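You operate a simulated robot arm through the tools that you are given. There is no shell and no other tool. Be economical: measure what you need, move in short steps, check, and stop when the job is done.

Carry out the task below with a simulated robot arm. There is one attempt and no reset: what you move stays moved.

TASK
Lock the green base, load the blue barrel, put the cover on and seal it.
Fine: white slider to LOCK; the yellow seal goes on the square pad on the cover; the other barrel, the red seal, the coil and the orange base with its cover stay. Set down upright: what you pick out.

The check looks at the end state, three seconds after you hand in, the way a careful person would. Anything else that was tipped, shoved, dropped, spilled or broken makes it a failure. A push-on lid holds only when it is set on centred and level and pressed home; a screw cap is set on level and turned clockwise until tight.

THE ROBOT
A 6-joint arm with a two-finger parallel gripper, fixed in place. Base frame: the origin is at the foot of the arm, x ahead of it, y to its left, z up; the work surface is at about z = 76. Readings come in cm, degrees, newtons and seconds.
With the tool pointing down near the work surface it reaches from about 12 to 84 cm from the base axis. Its first joint turns from -166.0 to 166.0 degrees. Payload 3.91 kg.
The TCP is the grasp point between the finger pads, 3 cm short of the fingertips. In the tool frame z runs along the fingers and y along their closing line. Largest opening 11 cm; finger width 2, thickness 1; the body of the gripper, 4.8 by 11.2 cm, starts 5.5 cm behind the TCP.
Orientation is told as [roll, pitch, yaw] about the base's x, y, z axes, in that order, counted from this pose: with the fingers straight down and closing along the base's y, the tool's x points along the base's -x, its y along +y and its z along -z.

THE INTERFACE
- The arm moves only by the tool jog_arm. Its argument "moves" is a list that holds one entry, the list of rows, each a list of 7 numbers: the turn, a rotation vector about the tool's x, y, z in degrees, then the shift along the tool's x, y, z in cm, then the gripper command, from -1 (shut) to 1 (fully open), values between in proportion. In form: [[[ax, ay, az, dx, dy, dz, gripper], ...]]. A call has 1 to 12 rows; each row shifts and turns the commanded pose from where the row before left it, along the tool's axes as they then stand. Rows are played at 5 a second. More than 5 cm and 8.6 degrees between two rows, or a gripper value outside its range, and nothing of the call is played. Where a pose cannot be reached the arm comes as near as it can. A force on the tool above 90 N (or 10 N above the force at the start of the call, whichever is more), or a blocked arm, ends the call early, and 0.2 s more pass. Each finger travels about 10.8 cm/s and halts on what it meets, pressing with about 23 N; the grip force reading is that of the motor and also rises with nothing between the fingers. The clock runs only during rows and for 0.2 s after the last one: add rows that do not move to give the fingers time. It gives the time, the measured TCP pose, the force on the tool (base axes), the opening and the grip force at its end, in the units of the frame above (readings bear some noise), with the torque about the TCP (base axes, N m) and any sound that the robot's microphone picked up.
- Cameras (640 x 400 px; columns grow to the right, rows downward): "scene" is fixed at [39.77, -65.18, 134.34]; the picture's right is [0.98, 0.19, 0.00], its down [0.16, -0.84, -0.52] and it looks along [-0.10, 0.51, -0.86] (base axes); focal length 258 px, centre (320, 200). "wrist" rides on the gripper at [7.7, 0.7, -11.5] in the tool frame; the picture's right is [-0.09, 1.00, 0.00], its down [-0.80, -0.07, -0.59] and it looks along [-0.59, -0.05, 0.80] (tool axes); focal length 270 px, centre (320, 200). There is no depth. A picture from a camera that has moved, and an enlarged one, comes with that camera's place and axes in the base frame and with its lens.
- snapshot(camera): a new picture of that camera. No time passes.
- slide_trunk(by): slides the trunk up (or, below 0, down) by that many cm; the arm rides with it, the base frame stays. It gives what a move gives, with no picture.
- zoom(camera, box): a new picture of the part [left, top, right, bottom] of that camera's present view, enlarged. No time passes.
- hand_in(): hands the job in; it is judged then, once.

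Go step by step. Nothing tells you positions but the pictures and the camera data: compare them with the known pose of the tool, close in by small moves and look again before you grip or let go. The budget is 120 turns and 84 pictures, counting those below and the enlarged ones. Unless the task says otherwise, let go and move clear before handing in.

The tools are called after "Request:" as a command line: name --argument value ..., lists and objects as JSON in quotes. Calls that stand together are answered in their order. jog_arm: Moves the arm, as the interface text tells. Its arguments: {"type":"object","properties":{"moves":{"type":"array","items":{"type":"array","items":{"type":"array","items":{"type":"number"}}}}},"required":["moves"]} The other tools are called the same way: slide_trunk (by) slides the trunk up or down; snapshot (camera) takes a picture; zoom (camera, box) takes an enlarged picture of a part of a camera's view; hand_in () hands the job in.

At the start:

```text
time_s: 0.0
tool_pos: [29.54, -37.0, 107.2]
tcp_rot: [0.0, 0.0, 0.0]
ft_force: [0.0, -0.1, 0.8]
torque: [-0.02, 0.0, 0.01]
width: 11.01
finger_force: 0.0
trunk travel left (down, up): [-40.0, 14.0]
```

scene: 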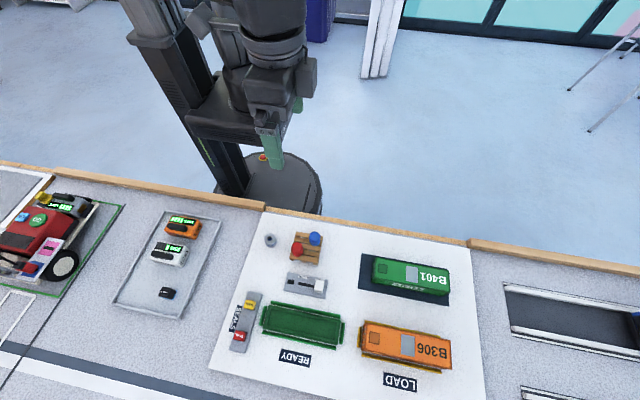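
wrist: 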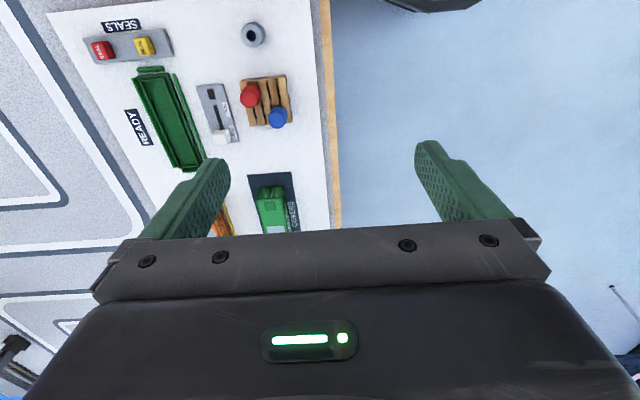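

I see a white mat with a green tray (READY), a slider, two barrels in a wooden rack, seals, and the green and orange bases with covers. I'll zoom in for details.

Request:
zoom --camera "scene" --box '[200, 200, 360, 300]'

Request:
zoom --camera "scene" --box '[210, 270, 370, 370]'

Request:
zoom --camera "scene" --box '[330, 240, 490, 340]'

```text
4.00 times, centred on (280, 250) of scene
camera zoom: at [39.77, -65.18, 134.34], right [0.98, 0.19, 0.0], down [0.16, -0.84, -0.52], along [-0.1, 0.51, -0.86], focal length 1030 px, centre (480, 0)
```

zoom: 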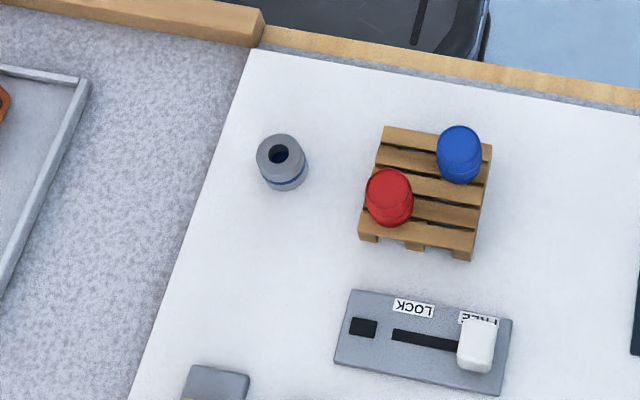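

```text
4.00 times, centred on (290, 320) of scene
camera zoom: at [39.77, -65.18, 134.34], right [0.98, 0.19, 0.0], down [0.16, -0.84, -0.52], along [-0.1, 0.51, -0.86], focal length 1030 px, centre (440, -280)
```

zoom: 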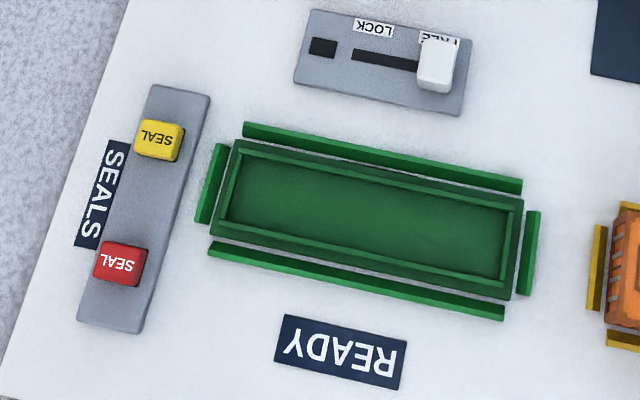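

```text
4.00 times, centred on (410, 290) of scene
camera zoom: at [39.77, -65.18, 134.34], right [0.98, 0.19, 0.0], down [0.16, -0.84, -0.52], along [-0.1, 0.51, -0.86], focal length 1030 px, centre (-40, -160)
```

zoom: 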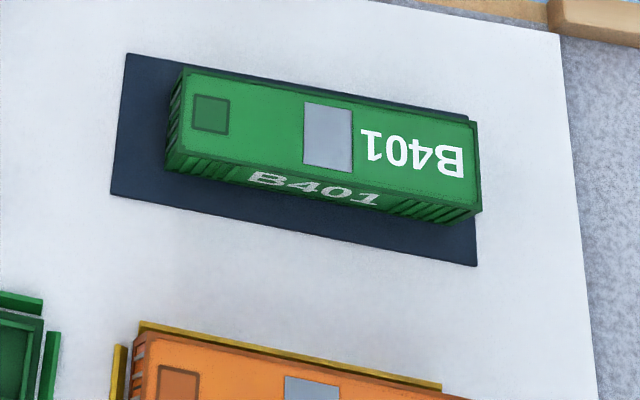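

Everything looks aligned with the base axes: the green tray is at x 27.8–42.7, y −63..−58.5, the slider knob at about (37.3, −53.2), and the cover at about (55.7, −47.5). I'll move above the slider and look.

Request:
jog_arm --moves '[[[0, 0, 0, -1.3, -2.7, 2.0, 0], [0, 0, 0, -1.3, -2.7, 2.0, 0], [0, 0, 0, -1.3, -2.7, 2.0, 0], [0, 0, 0, -1.3, -2.7, 2.0, 0], [0, 0, 0, -1.3, -2.7, 2.0, 0], [0, 0, 0, -1.3, -2.7, 2.0, 0], [0, 0, 0, 0, 0, 0, 0], [0, 0, 0, 0, 0, 0, 0]]]'

Request:
snapshot --camera "wrist"

Request:
snapshot --camera "scene"

```text
time_s: 1.8
tool_pos: [37.11, -53.43, 95.33]
tcp_rot: [0.0, 0.0, 0.0]
ft_force: [-0.1, 0.0, 0.2]
torque: [0.0, -0.04, 0.01]
width: 5.48
finger_force: 0.1
trunk travel left (down, up): [-40.0, 14.0]
```

```text
78 pictures are left
camera wrist: at [29.44, -52.81, 106.7], right [0.09, 1.0, 0.0], down [0.8, -0.07, 0.59], along [0.59, -0.05, -0.8], focal length 270 px, centre (320, 200)
```

wrist: 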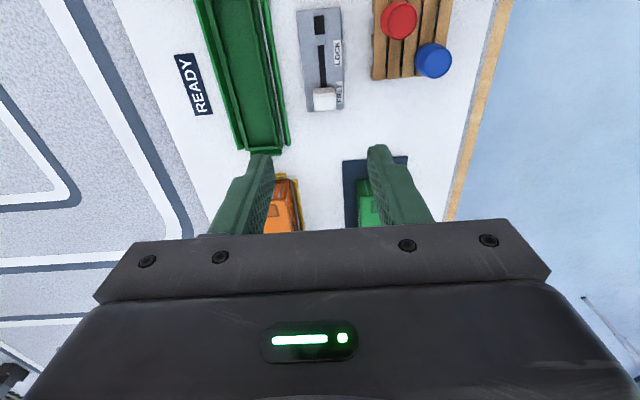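

```text
77 pictures are left
```

scene: 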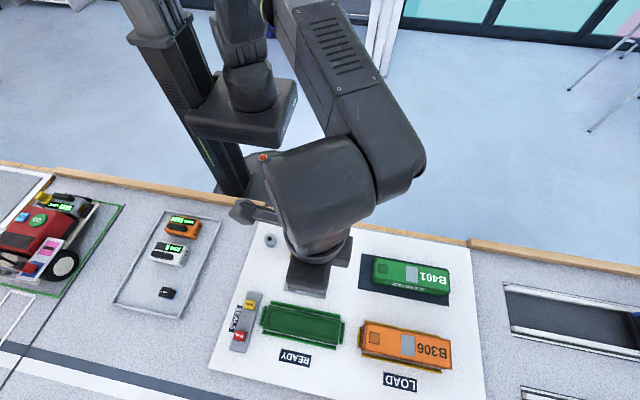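

The wrist view agrees: knob around (37.3, −53.1). I'll zoom in to see its size and the slot.

Request:
zoom --camera "wrist" --box '[240, 0, 400, 120]'

```text
3.33 times, centred on (320, 60) of wrist
camera zoom: at [29.44, -52.81, 106.7], right [0.09, 1.0, 0.0], down [0.8, -0.07, 0.59], along [0.59, -0.05, -0.8], focal length 901 px, centre (320, 667)
```

zoom: 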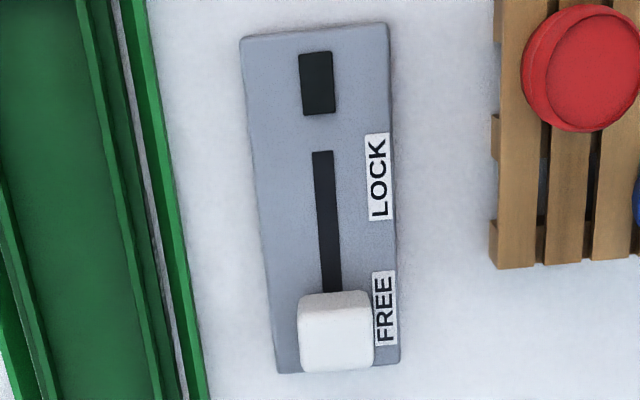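

Knob about 2 cm wide. I'll descend in steps over it.

Request:
jog_arm --moves '[[[0, 0, 0, -0.2, 0.3, 4, -0.2], [0, 0, 0, 0, 0, 4, -0.2], [0, 0, 0, 0, 0, 3, -0.2], [0, 0, 0, 0, 0, 0, -0.2]]]'

Request:
snapshot --camera "wrist"

```text
time_s: 2.8
tool_pos: [37.5, -53.02, 84.21]
tcp_rot: [-0.1, 0.0, 0.0]
ft_force: [0.1, -0.4, -0.6]
torque: [0.0, 0.01, 0.01]
width: 4.4
finger_force: 0.0
trunk travel left (down, up): [-40.0, 14.0]
```

```text
75 pictures are left
camera wrist: at [29.66, -52.29, 95.67], right [0.09, 1.0, 0.0], down [0.8, -0.07, 0.59], along [0.59, -0.05, -0.8], focal length 270 px, centre (320, 200)
```

wrist: 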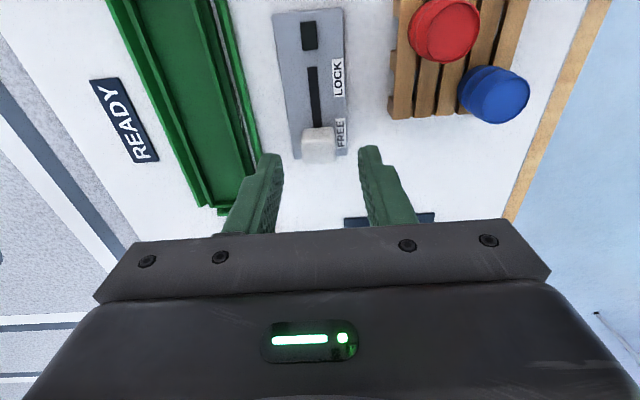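

Request:
jog_arm --moves '[[[0, 0, 0, 0.15, 0, 1.5, -0.2], [0, 0, 0, 0, 0, 1.5, -0.2], [0, 0, 0, 0, 0, 0, -0.2]]]'

Request:
zoom --camera "wrist" --box '[220, 60, 420, 240]'

```text
time_s: 3.6
tool_pos: [37.34, -52.78, 81.36]
tcp_rot: [0.0, 0.1, 0.0]
ft_force: [0.9, -0.3, -0.8]
torque: [0.01, 0.01, 0.02]
width: 4.39
finger_force: 0.1
trunk travel left (down, up): [-40.0, 14.0]
```

```text
2.22 times, centred on (320, 150) of wrist
camera zoom: at [29.55, -52.22, 92.71], right [0.09, 1.0, 0.0], down [0.8, -0.07, 0.59], along [0.59, -0.05, -0.8], focal length 601 px, centre (320, 311)
```

zoom: 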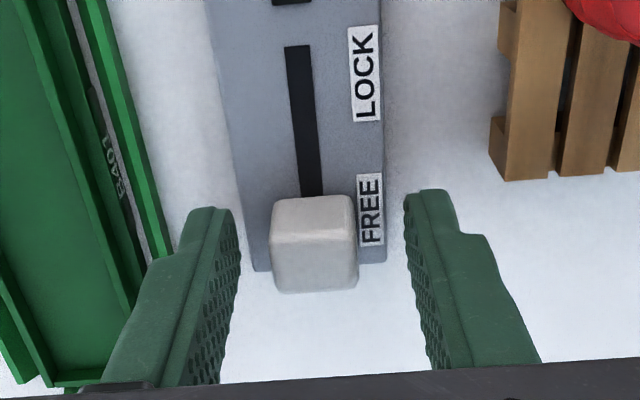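

Knob sits between the fingertips; going slightly lower and gripping it.

Request:
jog_arm --moves '[[[0, 0, 0, 0, -0.25, 0.5, -0.4], [0, 0, 0, 0, 0, 0, -0.8], [0, 0, 0, 0, 0, 0, -1], [0, 0, 0, 0, 0, 0, -1]]]'

```text
time_s: 4.6
tool_pos: [37.13, -53.1, 80.75]
tcp_rot: [0.1, 0.0, 0.0]
ft_force: [0.0, 5.9, 0.4]
torque: [0.09, 0.07, 0.01]
width: 2.08
finger_force: 44.8
trunk travel left (down, up): [-40.0, 14.0]
```

Gripped (2.08 cm). Sliding toward LOCK (−x).

Request:
jog_arm --moves '[[[0, 0, 0, 0.6, 0, 0, -1], [0, 0, 0, 0.6, 0, 0, -1], [0, 0, 0, 0.6, 0, 0, -1], [0, 0, 0, 0.6, 0, 0, -1], [0, 0, 0, 0.5, 0, 0, -1], [0, 0, 0, 0, 0, 0, -1]]]'

Request:
zoom --camera "wrist" --box '[220, 60, 420, 240]'

```text
time_s: 6.0
tool_pos: [34.38, -53.0, 80.85]
tcp_rot: [-0.2, 0.0, 0.0]
ft_force: [0.2, 7.9, 12.7]
torque: [0.2, -0.19, 0.02]
width: 2.09
finger_force: 45.0
trunk travel left (down, up): [-40.0, 14.0]
```

```text
2.22 times, centred on (320, 150) of wrist
camera zoom: at [26.64, -52.35, 92.25], right [0.09, 1.0, 0.0], down [0.8, -0.07, 0.6], along [0.59, -0.05, -0.8], focal length 601 px, centre (320, 311)
```

zoom: 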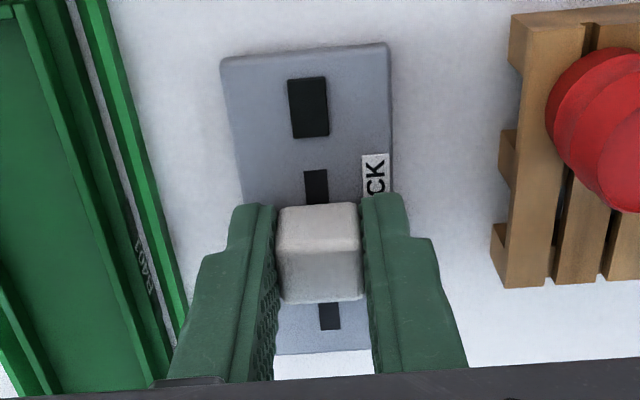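

Slider moving well; continuing until it stops.

Request:
jog_arm --moves '[[[0, 0, 0, 0.3, 0, 0, -1], [0, 0, 0, 0.3, 0, 0, -1], [0, 0, 0, 0.3, 0, 0, -1], [0, 0, 0, 0, 0, 0, -1]]]'

Request:
zoom --camera "wrist" --box '[220, 60, 420, 240]'

```text
time_s: 7.0
tool_pos: [33.42, -53.09, 80.73]
tcp_rot: [-0.2, -0.1, 0.0]
ft_force: [0.0, 4.4, 16.7]
torque: [0.17, 0.01, 0.05]
width: 2.08
finger_force: 44.9
trunk travel left (down, up): [-40.0, 14.0]
```

```text
2.22 times, centred on (320, 150) of wrist
camera zoom: at [25.57, -52.34, 92.24], right [0.09, 1.0, 0.0], down [0.8, -0.07, 0.6], along [0.59, -0.05, -0.8], focal length 601 px, centre (320, 311)
```

zoom: 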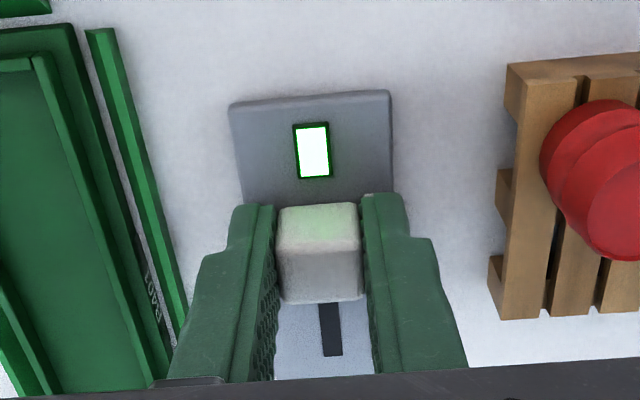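

The lamp lit green. A little more to seat it at the end, then release and rise.

Request:
jog_arm --moves '[[[0, 0, 0, 0.2, 0, 0, -1], [0, 0, 0, 0.2, 0, 0, -1], [0, 0, 0, 0, 0, 0, -1]]]'

Request:
jog_arm --moves '[[[0, 0, 0, 0, 0, 0, -0.6], [0, 0, 0, 0, 0, 0, -0.3], [0, 0, 0, 0, 0, -3, -0.3], [0, 0, 0, 0, 0, -4, -0.3], [0, 0, 0, 0, 0, -4, -0.3], [0, 0, 0, 0, 0, 0, -0.3]]]'

Request:
snapshot --camera "wrist"

```text
time_s: 7.8
tool_pos: [33.15, -52.86, 80.88]
tcp_rot: [-0.2, -0.1, 0.0]
ft_force: [10.8, 4.7, 18.1]
torque: [0.25, -0.35, 0.06]
width: 2.07
finger_force: 45.1
trunk travel left (down, up): [-40.0, 14.0]
```

```text
time_s: 9.2
tool_pos: [32.87, -53.07, 91.86]
tcp_rot: [0.1, -0.1, 0.1]
ft_force: [0.2, 0.5, -0.1]
torque: [-0.01, 0.03, -0.03]
width: 3.84
finger_force: 0.0
trunk travel left (down, up): [-40.0, 14.0]
```

```text
71 pictures are left
camera wrist: at [25.2, -52.36, 103.26], right [0.09, 1.0, 0.0], down [0.8, -0.07, 0.59], along [0.59, -0.05, -0.8], focal length 270 px, centre (320, 200)
```

wrist: 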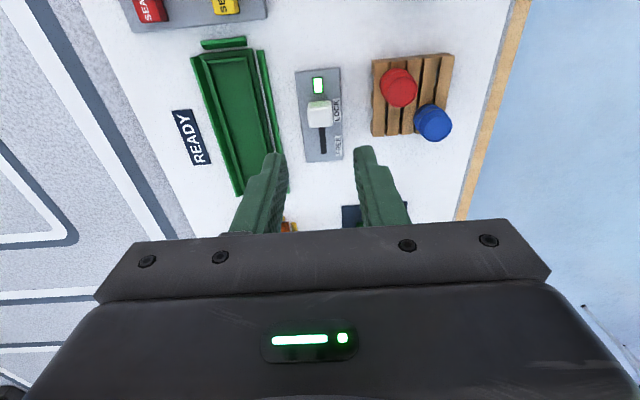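

Slider at LOCK, lamp lit. Now the blue barrel near (34.3, −43.4); I move over it for a closer look.

Request:
jog_arm --moves '[[[0, 0, 0, -0.5, 3.2, 0, 0], [0, 0, 0, -0.5, 3.2, 0, 0], [0, 0, 0, -0.4, 3.2, 1, 0], [0, 0, 0, 0, 0, 2, 0], [0, 0, 0, 0, 0, 0, 0]]]'

Request:
zoom --camera "wrist" --box '[200, 40, 440, 240]'

```text
time_s: 10.4
tool_pos: [34.3, -43.39, 88.91]
tcp_rot: [0.0, 0.0, -0.1]
ft_force: [-1.1, -0.3, -1.1]
torque: [0.01, 0.02, 0.01]
width: 5.48
finger_force: 0.0
trunk travel left (down, up): [-40.0, 14.0]
```

```text
2.00 times, centred on (320, 140) of wrist
camera zoom: at [26.67, -42.83, 100.3], right [0.09, 1.0, 0.0], down [0.8, -0.07, 0.59], along [0.59, -0.05, -0.8], focal length 541 px, centre (320, 320)
```

zoom: 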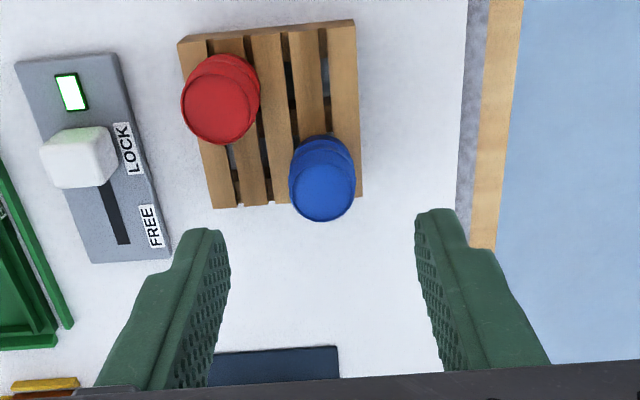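

Request:
jog_arm --moves '[[[0, 0, 0, -0.45, 0.05, 2, -0.25], [0, 0, 0, 0, 0, 2, -0.25], [0, 0, 0, 0, 0, 0, -0.25]]]'

Request:
zoom --camera "wrist" --box '[200, 60, 440, 240]'

```text
time_s: 11.2
tool_pos: [34.99, -43.34, 84.68]
tcp_rot: [0.0, 0.0, 0.0]
ft_force: [-0.7, 0.2, 1.3]
torque: [0.0, -0.01, 0.01]
width: 4.11
finger_force: 0.2
trunk travel left (down, up): [-40.0, 14.0]
```

```text
2.22 times, centred on (320, 150) of wrist
camera zoom: at [27.24, -42.74, 96.02], right [0.09, 1.0, 0.0], down [0.8, -0.07, 0.59], along [0.59, -0.05, -0.8], focal length 601 px, centre (320, 311)
```

zoom: 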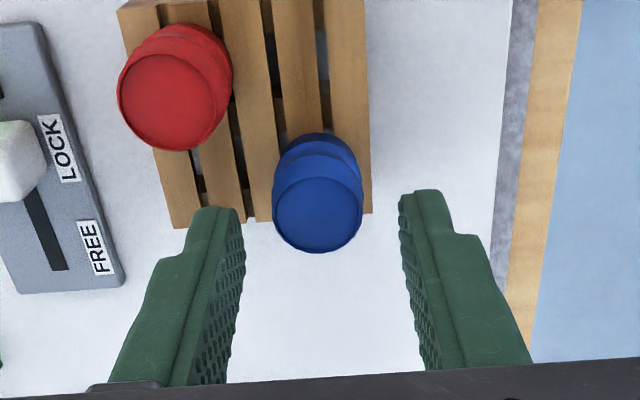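

Barrel centred between the fingers at about (34.9, −43.4), top near z 81.3. Lowering 2.3 and gripping.

Request:
jog_arm --moves '[[[0, 0, 0, 0.05, -0.05, 1.2, -0.25], [0, 0, 0, 0, 0, 1.1, -0.25], [0, 0, 0, 0, 0, 0, -0.25], [0, 0, 0, 0, 0, 0, -0.6], [0, 0, 0, 0, 0, 0, -1], [0, 0, 0, 0, 0, 0, -1]]]'

Request:
zoom --camera "wrist" --box '[200, 60, 440, 240]'

```text
time_s: 12.6
tool_pos: [34.79, -43.45, 82.37]
tcp_rot: [-0.1, 0.1, -0.1]
ft_force: [0.7, -0.9, 0.1]
torque: [0.01, -0.01, 0.03]
width: 2.33
finger_force: 23.0
trunk travel left (down, up): [-40.0, 14.0]
```

```text
2.22 times, centred on (320, 150) of wrist
camera zoom: at [27.08, -42.76, 93.79], right [0.09, 1.0, 0.0], down [0.8, -0.07, 0.59], along [0.59, -0.05, -0.8], focal length 601 px, centre (320, 311)
```

zoom: 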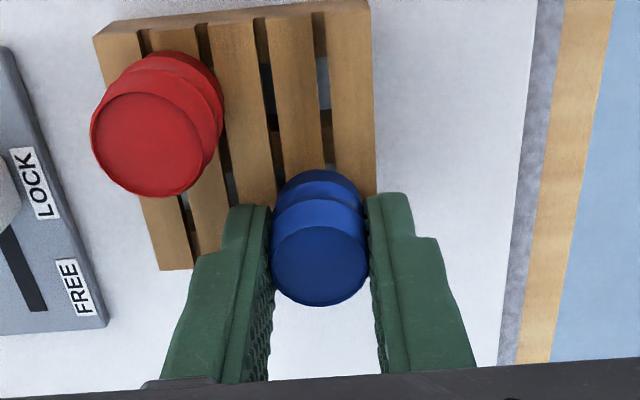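

Held. Lift and carry over the tray.

Request:
jog_arm --moves '[[[0, 0, 0, 0, 0, -2, -1], [0, 0, 0, 0, 0, -4, -1], [0, 0, 0, 0, 0, -4, -1], [0, 0, 0, 0, -4, 0, -1], [0, 0, 0, 0, -4.4, 0, -1], [0, 0, 0, 0, -4.4, 0, -1], [0, 0, 0, -0.4, -4.4, 0, -1], [0, 0, 0, 0, 0, 0, -1], [0, 0, 0, 0, 0, 0, -1]]]'

Request:
snapshot --camera "wrist"

Request:
snapshot --camera "scene"

```text
time_s: 14.6
tool_pos: [35.23, -60.51, 92.51]
tcp_rot: [0.0, 0.0, 0.0]
ft_force: [0.0, 0.4, -0.1]
torque: [0.02, 0.01, 0.02]
width: 2.28
finger_force: 22.2
trunk travel left (down, up): [-40.0, 14.0]
```

```text
67 pictures are left
camera wrist: at [27.46, -59.91, 103.97], right [0.09, 1.0, 0.0], down [0.8, -0.07, 0.59], along [0.59, -0.05, -0.8], focal length 270 px, centre (320, 200)
```

wrist: 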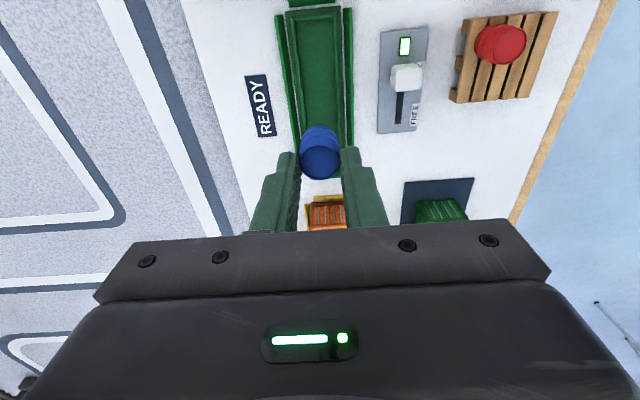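

```text
66 pictures are left
```

scene: 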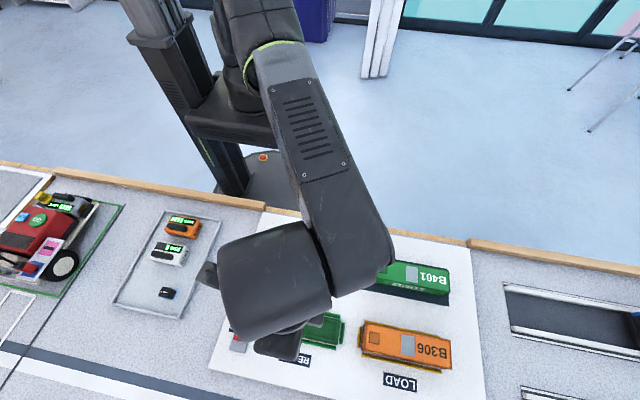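

Request:
zoom --camera "wrist" --box '[240, 0, 400, 200]'

```text
2.00 times, centred on (320, 100) of wrist
camera zoom: at [27.46, -59.91, 103.97], right [0.09, 1.0, 0.0], down [0.8, -0.07, 0.59], along [0.59, -0.05, -0.8], focal length 541 px, centre (320, 400)
```

zoom: 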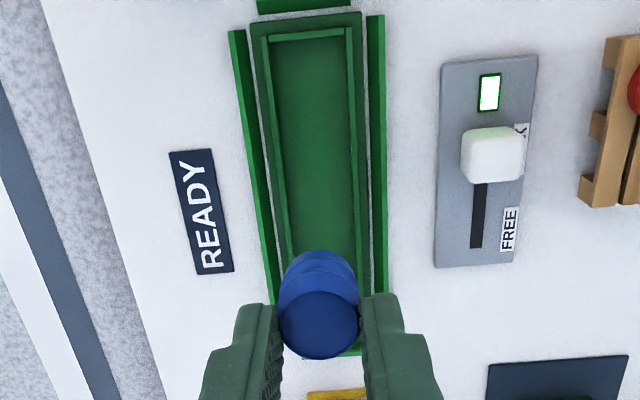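

Lowering the barrel toward the tray (centre y ≈ −60.65).

Request:
jog_arm --moves '[[[0, 0, 0, 0, -0.1, 4, -1], [0, 0, 0, 0, 0, 4, -1], [0, 0, 0, 0, 0, 1.2, -1], [0, 0, 0, 0, 0, 0, -1]]]'

Request:
zoom --camera "wrist" --box '[200, 60, 440, 240]'

Request:
zoom --camera "scene" --box '[220, 280, 380, 380]'

```text
time_s: 15.6
tool_pos: [35.27, -60.68, 83.41]
tcp_rot: [-0.2, -0.1, 0.0]
ft_force: [0.9, 5.8, 17.3]
torque: [0.01, -0.02, -0.02]
width: 2.32
finger_force: 23.4
trunk travel left (down, up): [-40.0, 14.0]
```

```text
2.22 times, centred on (320, 150) of wrist
camera zoom: at [27.5, -60.05, 94.82], right [0.09, 1.0, 0.0], down [0.8, -0.07, 0.6], along [0.59, -0.05, -0.8], focal length 601 px, centre (320, 311)
```

zoom: 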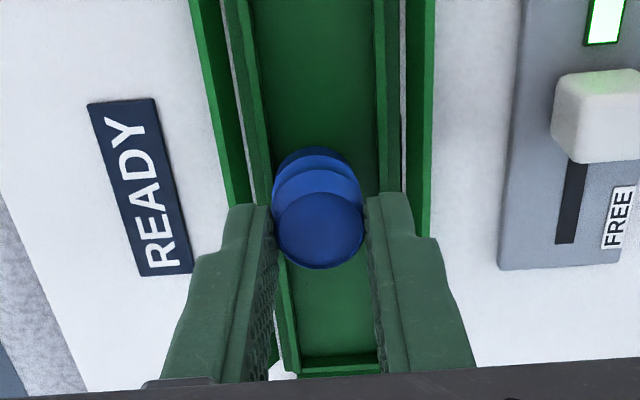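

```text
4.00 times, centred on (300, 330) of scene
camera zoom: at [39.77, -65.18, 134.34], right [0.98, 0.19, 0.0], down [0.16, -0.84, -0.52], along [-0.1, 0.51, -0.86], focal length 1030 px, centre (400, -320)
```

zoom: 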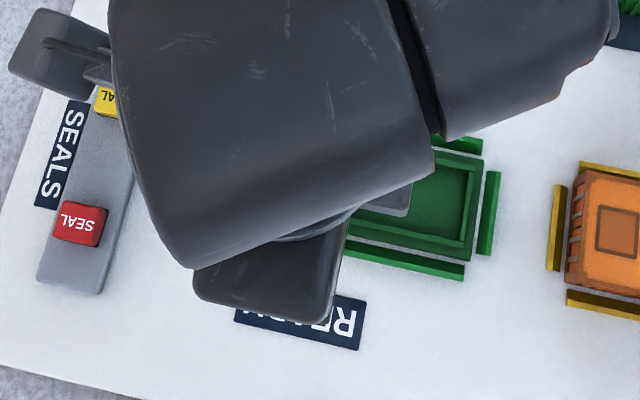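

The barrel slipped down somewhat in the grip and now touches the tray floor. I'll ease off the push, open gently and rise.

Request:
jog_arm --moves '[[[0, 0, 0, 0, 0, -0.2, -1], [0, 0, 0, 0, 0, 0, -1]]]'

```text
time_s: 16.2
tool_pos: [35.25, -60.68, 83.4]
tcp_rot: [0.0, 0.0, 0.0]
ft_force: [0.9, 3.4, 9.9]
torque: [0.03, -0.03, 0.01]
width: 2.32
finger_force: 23.1
trunk travel left (down, up): [-40.0, 14.0]
```

Request:
jog_arm --moves '[[[0, 0, 0, 0, 0, -0.1, -1], [0, 0, 0, 0, 0, 0, -0.52], [0, 0, 0, 0, 0, 0, -0.4], [0, 0, 0, 0, 0, 0, -0.3], [0, 0, 0, 0, 0, -1.5, -0.3], [0, 0, 0, 0, 0, -3, -0.3], [0, 0, 0, 0, 0, -3, -0.3], [0, 0, 0, 0, 0, 0, -0.3]]]'

Request:
zoom --camera "wrist" --box '[200, 0, 440, 200]'

```text
time_s: 18.0
tool_pos: [35.15, -60.81, 91.04]
tcp_rot: [-0.1, 0.0, 0.0]
ft_force: [-1.1, -0.2, 0.3]
torque: [-0.03, 0.02, 0.05]
width: 3.82
finger_force: 0.1
trunk travel left (down, up): [-40.0, 14.0]
```

```text
2.00 times, centred on (320, 100) of wrist
camera zoom: at [27.49, -60.18, 102.56], right [0.09, 1.0, 0.0], down [0.8, -0.07, 0.59], along [0.59, -0.05, -0.8], focal length 541 px, centre (320, 400)
```

zoom: 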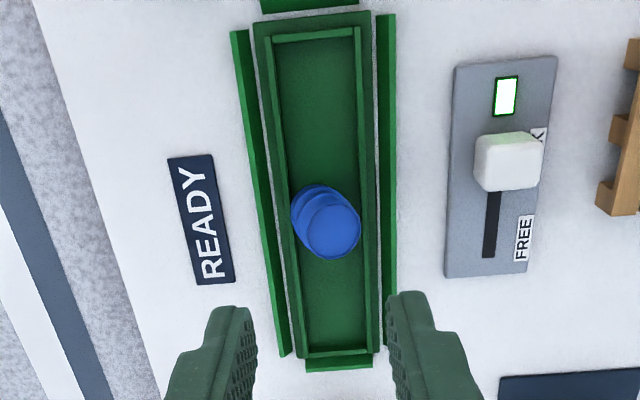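

The barrel may be leaning; I'll look closer and from the scene side.

Request:
zoom --camera "wrist" --box '[280, 70, 360, 150]'

Request:
jog_arm --moves '[[[0, 0, 0, 4, 0, -2, -0.3], [0, 0, 0, 4, 0, -2, -0.3], [0, 0, 0, 0, 0, 0, -0.3]]]'

Request:
snapshot --camera "scene"

```text
5.00 times, centred on (320, 110) of wrist
camera zoom: at [27.49, -60.18, 102.56], right [0.09, 1.0, 0.0], down [0.8, -0.07, 0.59], along [0.59, -0.05, -0.8], focal length 1351 px, centre (320, 650)
```

zoom: 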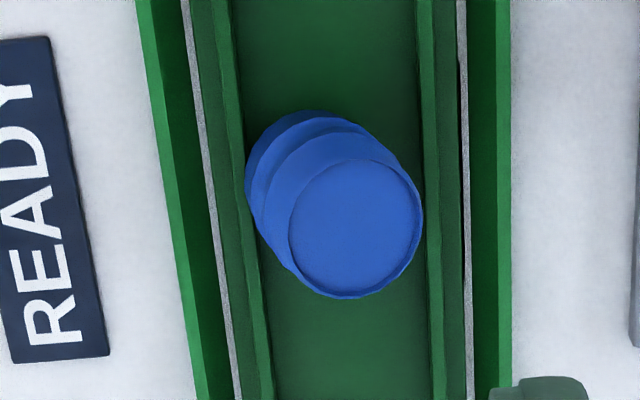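

```text
time_s: 18.8
tool_pos: [27.09, -60.96, 95.18]
tcp_rot: [0.0, 0.1, 0.0]
ft_force: [0.1, 0.4, 0.6]
torque: [0.04, 0.01, 0.01]
width: 3.83
finger_force: 0.0
trunk travel left (down, up): [-40.0, 14.0]
```

```text
60 pictures are left
```

scene: 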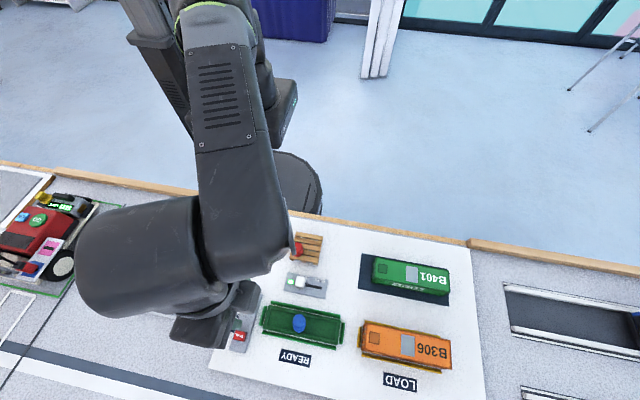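

Request:
zoom --camera "scene" --box '[268, 298, 332, 348]'

Request:
snapshot --camera "wrist"

```text
8.00 times, centred on (300, 323) of scene
camera zoom: at [39.77, -65.18, 134.34], right [0.98, 0.19, 0.0], down [0.16, -0.84, -0.52], along [-0.1, 0.51, -0.86], focal length 2061 px, centre (480, -784)
```

zoom: 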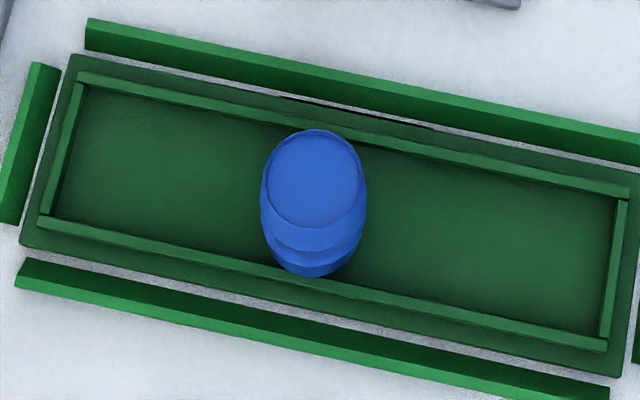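

```text
58 pictures are left
camera wrist: at [19.39, -60.36, 106.57], right [0.09, 1.0, 0.0], down [0.8, -0.07, 0.59], along [0.59, -0.05, -0.8], focal length 270 px, centre (320, 200)
```

wrist: 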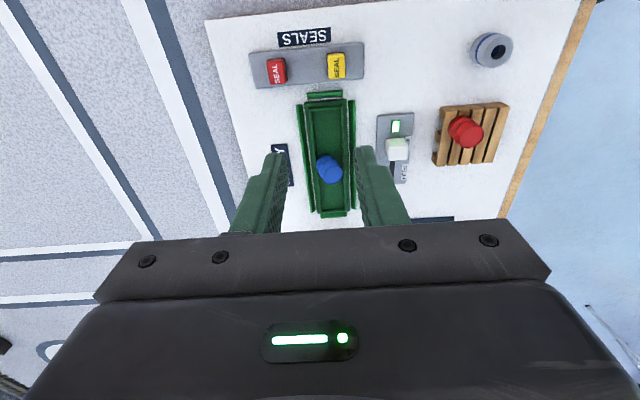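

The barrel leans toward +y: its lower edge sits on the tray's −y lip. I'll re-grip it (the flat pads straighten it), lift slightly and set it down centred. Going back above it.

Request:
jog_arm --moves '[[[0, 0, 0, -4, 0.1, 2, -0.2], [0, 0, 0, -4.1, 0.1, 2, -0.2], [0, 0, 0, 0, 0, 3, -0.2], [0, 0, 0, 0, 0, 3, -0.2], [0, 0, 0, 0, 0, 0, -0.2]]]'

Request:
zoom --camera "wrist" --box '[220, 60, 420, 240]'

```text
time_s: 20.0
tool_pos: [35.55, -60.67, 84.98]
tcp_rot: [0.0, 0.1, 0.0]
ft_force: [0.5, -0.3, -0.3]
torque: [0.02, 0.01, -0.02]
width: 4.38
finger_force: 0.1
trunk travel left (down, up): [-40.0, 14.0]
```

```text
2.22 times, centred on (320, 150) of wrist
camera zoom: at [27.72, -59.99, 96.41], right [0.09, 1.0, 0.0], down [0.8, -0.07, 0.59], along [0.59, -0.05, -0.8], focal length 601 px, centre (320, 311)
```

zoom: 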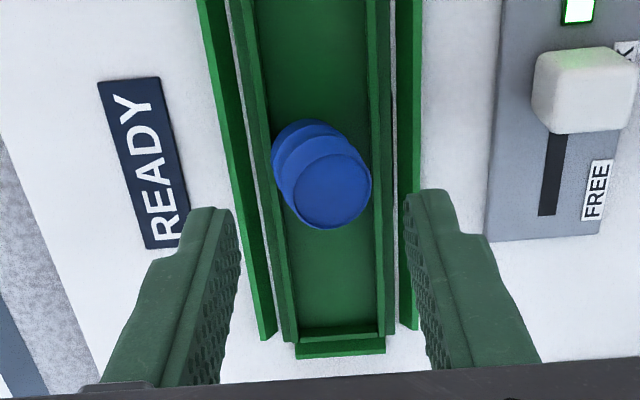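

Request:
jog_arm --moves '[[[0, 0, 0, 0.2, 0.05, 1.5, -0.2], [0, 0, 0, 0, 0, 1.2, -0.2], [0, 0, 0, 0, 0, 0, -0.2]]]'

Request:
zoom --camera "wrist" --box '[220, 60, 420, 240]'

```text
time_s: 20.8
tool_pos: [35.3, -60.64, 82.47]
tcp_rot: [0.1, 0.0, 0.0]
ft_force: [0.2, 0.1, 0.1]
torque: [0.0, 0.0, -0.01]
width: 4.4
finger_force: 0.0
trunk travel left (down, up): [-40.0, 14.0]
```

```text
2.22 times, centred on (320, 150) of wrist
camera zoom: at [27.48, -59.99, 93.8], right [0.09, 1.0, 0.0], down [0.8, -0.07, 0.59], along [0.59, -0.05, -0.8], focal length 601 px, centre (320, 311)
```

zoom: 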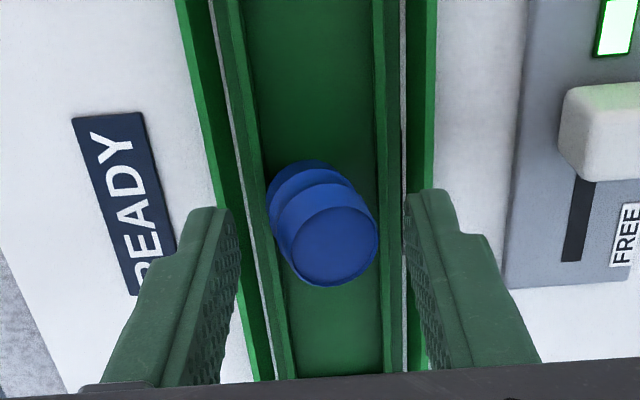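

Request:
jog_arm --moves '[[[0, 0, 0, 0.05, 0.05, 0.6, -0.2], [0, 0, 0, 0, 0, 0.6, -0.2], [0, 0, 0, 0, 0, 0, -0.2]]]'

Request:
zoom --camera "wrist" --box '[220, 60, 420, 240]'

```text
time_s: 21.6
tool_pos: [35.19, -60.66, 81.2]
tcp_rot: [0.0, 0.0, 0.0]
ft_force: [0.2, -0.3, 0.1]
torque: [-0.02, 0.0, 0.01]
width: 4.39
finger_force: 0.0
trunk travel left (down, up): [-40.0, 14.0]
```

```text
2.22 times, centred on (320, 150) of wrist
camera zoom: at [27.41, -59.99, 92.57], right [0.09, 1.0, 0.0], down [0.8, -0.07, 0.59], along [0.59, -0.05, -0.8], focal length 601 px, centre (320, 311)
```

zoom: 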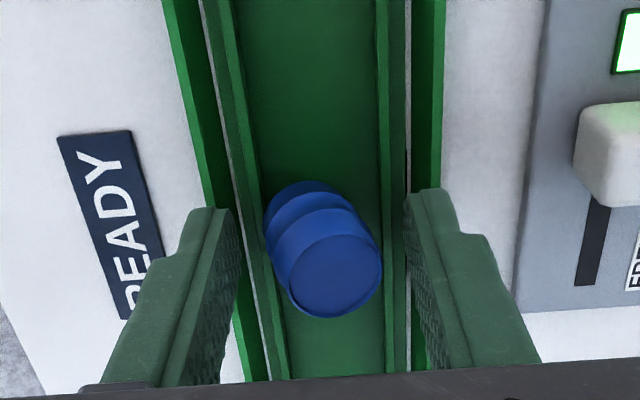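

No contact yet. Closing slowly to straighten it, then look.

Request:
jog_arm --moves '[[[0, 0, 0, 0, 0, 0, -0.35], [0, 0, 0, 0, 0, 0, -0.45], [0, 0, 0, 0, 0, 0, -0.55], [0, 0, 0, 0, 0, 0, -0.7], [0, 0, 0, 0, 0, 0, -1], [0, 0, 0, 0, 0, 0, -1]]]'

Request:
zoom --camera "wrist" --box '[220, 60, 420, 240]'

```text
time_s: 23.0
tool_pos: [35.12, -60.6, 81.15]
tcp_rot: [0.0, 0.0, 0.0]
ft_force: [-1.4, 8.2, -2.9]
torque: [0.36, 0.05, 0.05]
width: 3.6
finger_force: 23.1
trunk travel left (down, up): [-40.0, 14.0]
```

```text
2.22 times, centred on (320, 150) of wrist
camera zoom: at [27.42, -59.91, 92.58], right [0.09, 1.0, 0.0], down [0.8, -0.07, 0.59], along [0.59, -0.05, -0.8], focal length 601 px, centre (320, 311)
```

zoom: 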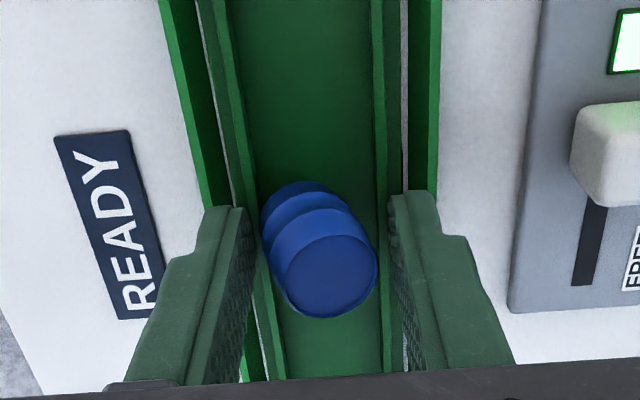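

The fingers seem to clamp the tray's lips rather than the barrel (lip stands above z 78). Open, rise 0.9 and try again.

Request:
jog_arm --moves '[[[0, 0, 0, 0, 0, 0, -0.2], [0, 0, 0, 0, 0, 0, -0.2], [0, 0, 0, 0, 0, -0.9, -0.2], [0, 0, 0, 0, 0, 0, -0.2], [0, 0, 0, 0, 0, 0, -0.4], [0, 0, 0, 0, 0, 0, -0.5], [0, 0, 0, 0, 0, 0, -0.6], [0, 0, 0, 0, 0, 0, -0.8], [0, 0, 0, 0, 0, 0, -1], [0, 0, 0, 0, 0, 0, -1]]]'

Request:
zoom --camera "wrist" --box '[220, 60, 420, 240]'

```text
time_s: 25.2
tool_pos: [35.31, -60.48, 82.04]
tcp_rot: [-0.1, 0.0, 0.0]
ft_force: [-0.6, 0.0, 0.3]
torque: [0.0, 0.01, 0.03]
width: 2.27
finger_force: 23.2
trunk travel left (down, up): [-40.0, 14.0]
```

```text
2.22 times, centred on (320, 150) of wrist
camera zoom: at [27.43, -59.93, 93.47], right [0.09, 1.0, 0.0], down [0.8, -0.07, 0.59], along [0.59, -0.05, -0.8], focal length 601 px, centre (320, 311)
```

zoom: 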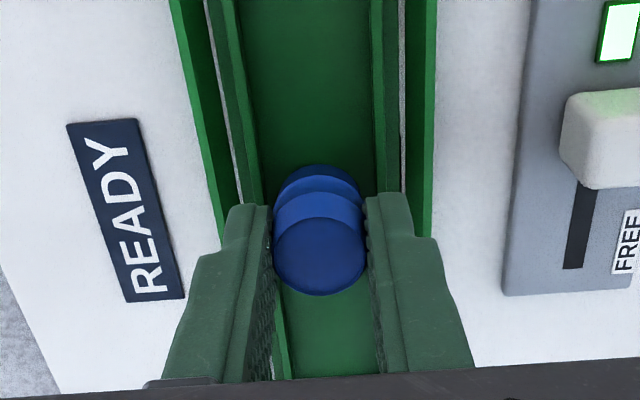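

Now upright and centred in the grip. Opening gently and checking.

Request:
jog_arm --moves '[[[0, 0, 0, 0, 0, 0, -0.54], [0, 0, 0, 0, 0, 0, -0.48], [0, 0, 0, 0, 0, 0, -0.4], [0, 0, 0, 0, 0, 0, -0.3], [0, 0, 0, 0, 0, 0, -0.2]]]'

Request:
jog_arm --moves '[[[0, 0, 0, 0, 0, -2, -0.2], [0, 0, 0, 0, 0, -4, -0.2], [0, 0, 0, 0, 0, -3, -0.2], [0, 0, 0, 0, 0, 0, -0.2]]]'

Request:
zoom --camera "wrist" --box '[270, 50, 370, 150]'

```text
time_s: 26.4
tool_pos: [35.22, -60.51, 81.95]
tcp_rot: [0.0, 0.0, 0.0]
ft_force: [-0.6, -0.1, 0.1]
torque: [-0.03, 0.01, -0.01]
width: 4.4
finger_force: 0.1
trunk travel left (down, up): [-40.0, 14.0]
```

```text
time_s: 27.4
tool_pos: [35.0, -60.72, 91.16]
tcp_rot: [0.0, 0.0, 0.0]
ft_force: [-1.2, -1.5, 0.3]
torque: [-0.01, 0.02, -0.02]
width: 4.41
finger_force: 0.0
trunk travel left (down, up): [-40.0, 14.0]
```

```text
4.00 times, centred on (320, 100) of wrist
camera zoom: at [27.31, -60.12, 102.45], right [0.09, 1.0, 0.0], down [0.8, -0.07, 0.59], along [0.59, -0.05, -0.8], focal length 1081 px, centre (320, 600)
```

zoom: 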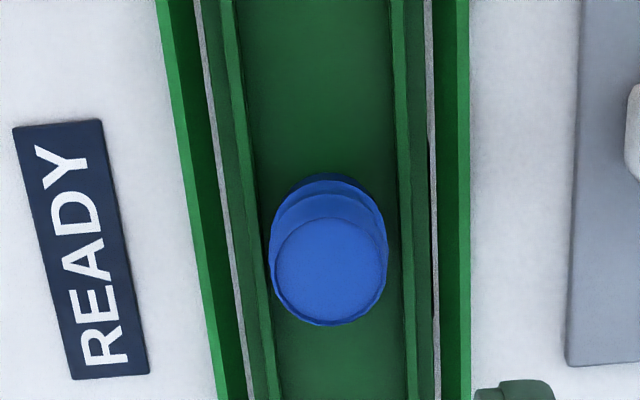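

Barrel stands upright in the tray. Now to the green cover: moving above (55.7, −47.5).

Request:
jog_arm --moves '[[[0, 0, 0, 0, 0, -4, 0], [0, 0, 0, -3.4, 2.2, 0, 0.3], [0, 0, 0, -3.4, 2.2, 0, 0.3], [0, 0, 0, -3.4, 2.2, 0, 0.3], [0, 0, 0, -3.4, 2.2, 0, 0.3], [0, 0, 0, -3.4, 2.2, 0, 0.3], [0, 0, 0, -3.6, 2.2, 0, 0.3], [0, 0, 0, 0, 0, 0, 0.3]]]'

Request:
snapshot --camera "wrist"

Request:
snapshot --camera "scene"

```text
time_s: 29.2
tool_pos: [55.49, -47.5, 94.81]
tcp_rot: [0.0, 0.0, 0.1]
ft_force: [0.2, 0.2, 0.1]
torque: [-0.01, 0.0, 0.0]
width: 7.16
finger_force: 0.1
trunk travel left (down, up): [-40.0, 14.0]
```

```text
51 pictures are left
camera wrist: at [47.83, -46.85, 106.23], right [0.09, 1.0, 0.0], down [0.8, -0.07, 0.59], along [0.59, -0.05, -0.8], focal length 270 px, centre (320, 200)
```

wrist: 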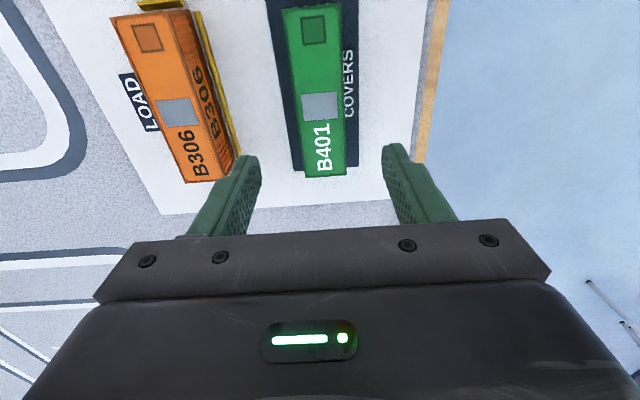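

```text
50 pictures are left
```

scene: 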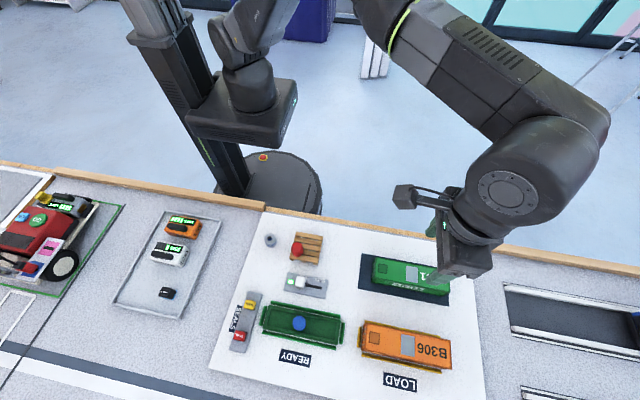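

Request:
zoom --camera "wrist" --box '[220, 0, 420, 200]'

Request:
zoom --camera "scene" --box '[250, 285, 350, 365]'

```text
2.00 times, centred on (320, 100) of wrist
camera zoom: at [47.83, -46.85, 106.23], right [0.09, 1.0, 0.0], down [0.8, -0.07, 0.59], along [0.59, -0.05, -0.8], focal length 541 px, centre (320, 400)
```

zoom: 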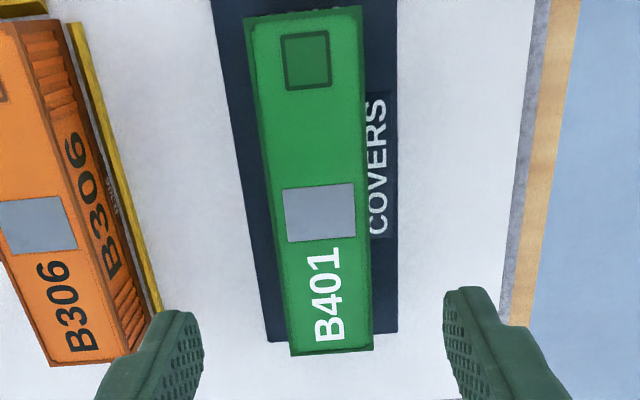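

```text
5.00 times, centred on (300, 325) of scene
camera zoom: at [39.77, -65.18, 134.34], right [0.98, 0.19, 0.0], down [0.16, -0.84, -0.52], along [-0.1, 0.51, -0.86], focal length 1288 px, centre (420, -425)
```

zoom: 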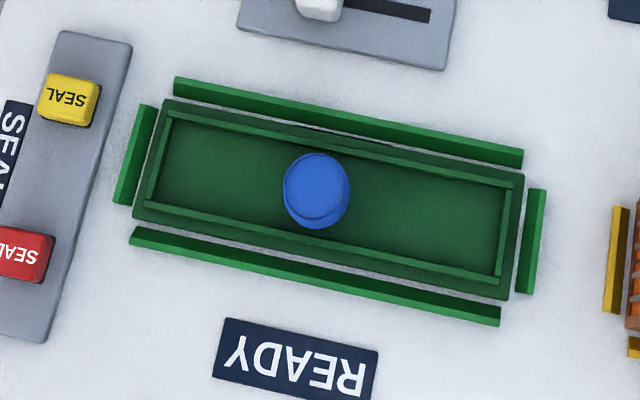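

Cover top is at about z 81, centre (55.65, −47.45), about 15×4.6 cm. Descending to grip its upper half so the tips stay above the base's fences later.

Request:
jog_arm --moves '[[[0, 0, 0, -0.15, 0.05, 4, 0.3], [0, 0, 0, 0, 0, 4, 0.3], [0, 0, 0, 0, 0, 2, 0.2], [0, 0, 0, 0, 0, 0, 0.2]]]'

Request:
snapshot --camera "wrist"

```text
time_s: 30.2
tool_pos: [55.76, -47.17, 85.11]
tcp_rot: [0.0, 0.0, -0.1]
ft_force: [1.5, 0.1, 0.4]
torque: [0.01, 0.0, 0.0]
width: 6.59
finger_force: 0.0
trunk travel left (down, up): [-40.0, 14.0]
```

```text
47 pictures are left
camera wrist: at [48.06, -46.69, 96.6], right [0.09, 1.0, 0.0], down [0.8, -0.07, 0.59], along [0.59, -0.05, -0.8], focal length 270 px, centre (320, 200)
```

wrist: 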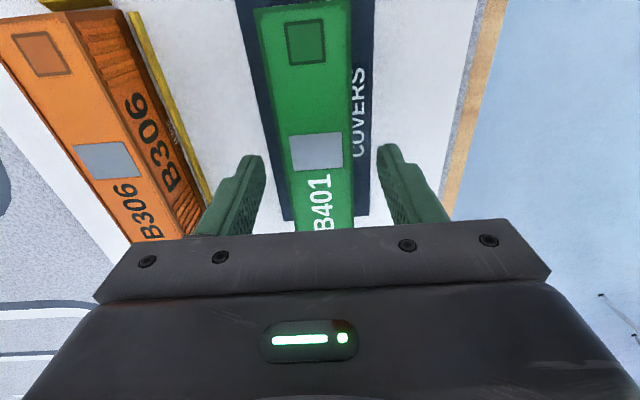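

Grey plate is exactly at the cover's centre (x ≈ 55.7). Descend and grip.

Request:
jog_arm --moves '[[[0, 0, 0, 0, -0.15, 1.8, 0.2], [0, 0, 0, 0, 0, 1.6, 0.2], [0, 0, 0, 0, 0, 0, 0], [0, 0, 0, 0, 0, 0, -0.1], [0, 0, 0, 0, 0, 0, -0.3], [0, 0, 0, 0, 0, 0, -1], [0, 0, 0, 0, 0, 0, -1]]]'

Request:
zoom --camera "wrist" --box '[200, 40, 440, 240]'

```text
time_s: 31.8
tool_pos: [56.07, -47.4, 81.72]
tcp_rot: [-0.1, 0.0, 0.0]
ft_force: [0.2, 0.5, -0.7]
torque: [0.02, 0.0, -0.01]
width: 4.46
finger_force: 23.3
trunk travel left (down, up): [-40.0, 14.0]
```

```text
2.00 times, centred on (320, 140) of wrist
camera zoom: at [48.25, -46.8, 93.04], right [0.09, 1.0, 0.0], down [0.8, -0.07, 0.59], along [0.59, -0.05, -0.8], focal length 541 px, centre (320, 320)
```

zoom: 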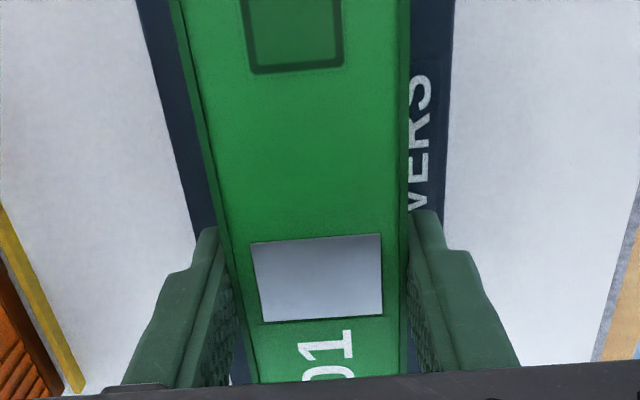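

Gripped (4.46). Slow lift, then check for slip.

Request:
jog_arm --moves '[[[0, 0, 0, 0, 0, -0.5, -1], [0, 0, 0, 0, 0, -1, -1], [0, 0, 0, 0, 0, -1.5, -1], [0, 0, 0, 0, 0, -2, -1], [0, 0, 0, 0, 0, -2, -1], [0, 0, 0, 0, 0, -2, -1], [0, 0, 0, 0, 0, -1, -1], [0, 0, 0, 0, 0, 0, -1]]]'

Request:
zoom --camera "wrist" --box '[200, 40, 440, 240]'

Request:
snapshot --camera "scene"

```text
time_s: 33.6
tool_pos: [55.76, -47.39, 91.56]
tcp_rot: [0.1, 0.0, 0.0]
ft_force: [0.7, 0.3, -0.1]
torque: [0.03, 0.02, -0.04]
width: 4.46
finger_force: 23.0
trunk travel left (down, up): [-40.0, 14.0]
```

```text
2.00 times, centred on (320, 140) of wrist
camera zoom: at [48.09, -46.74, 102.98], right [0.09, 1.0, 0.0], down [0.8, -0.07, 0.59], along [0.59, -0.05, -0.8], focal length 541 px, centre (320, 320)
```

zoom: 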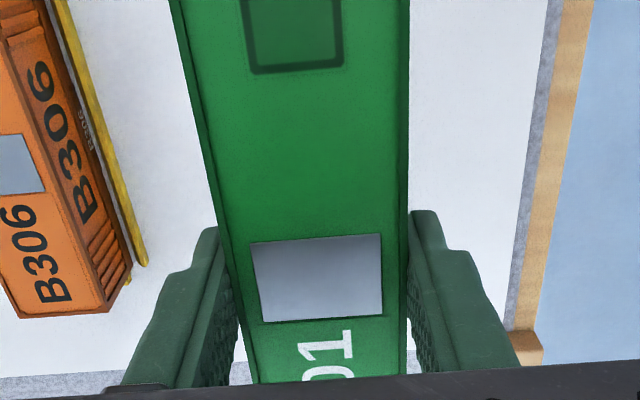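

```text
44 pictures are left
```

scene: 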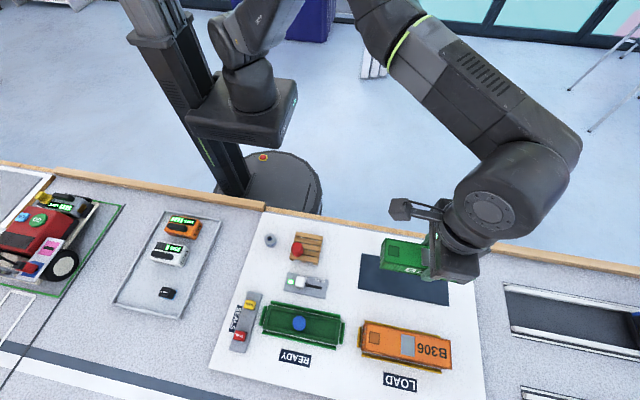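

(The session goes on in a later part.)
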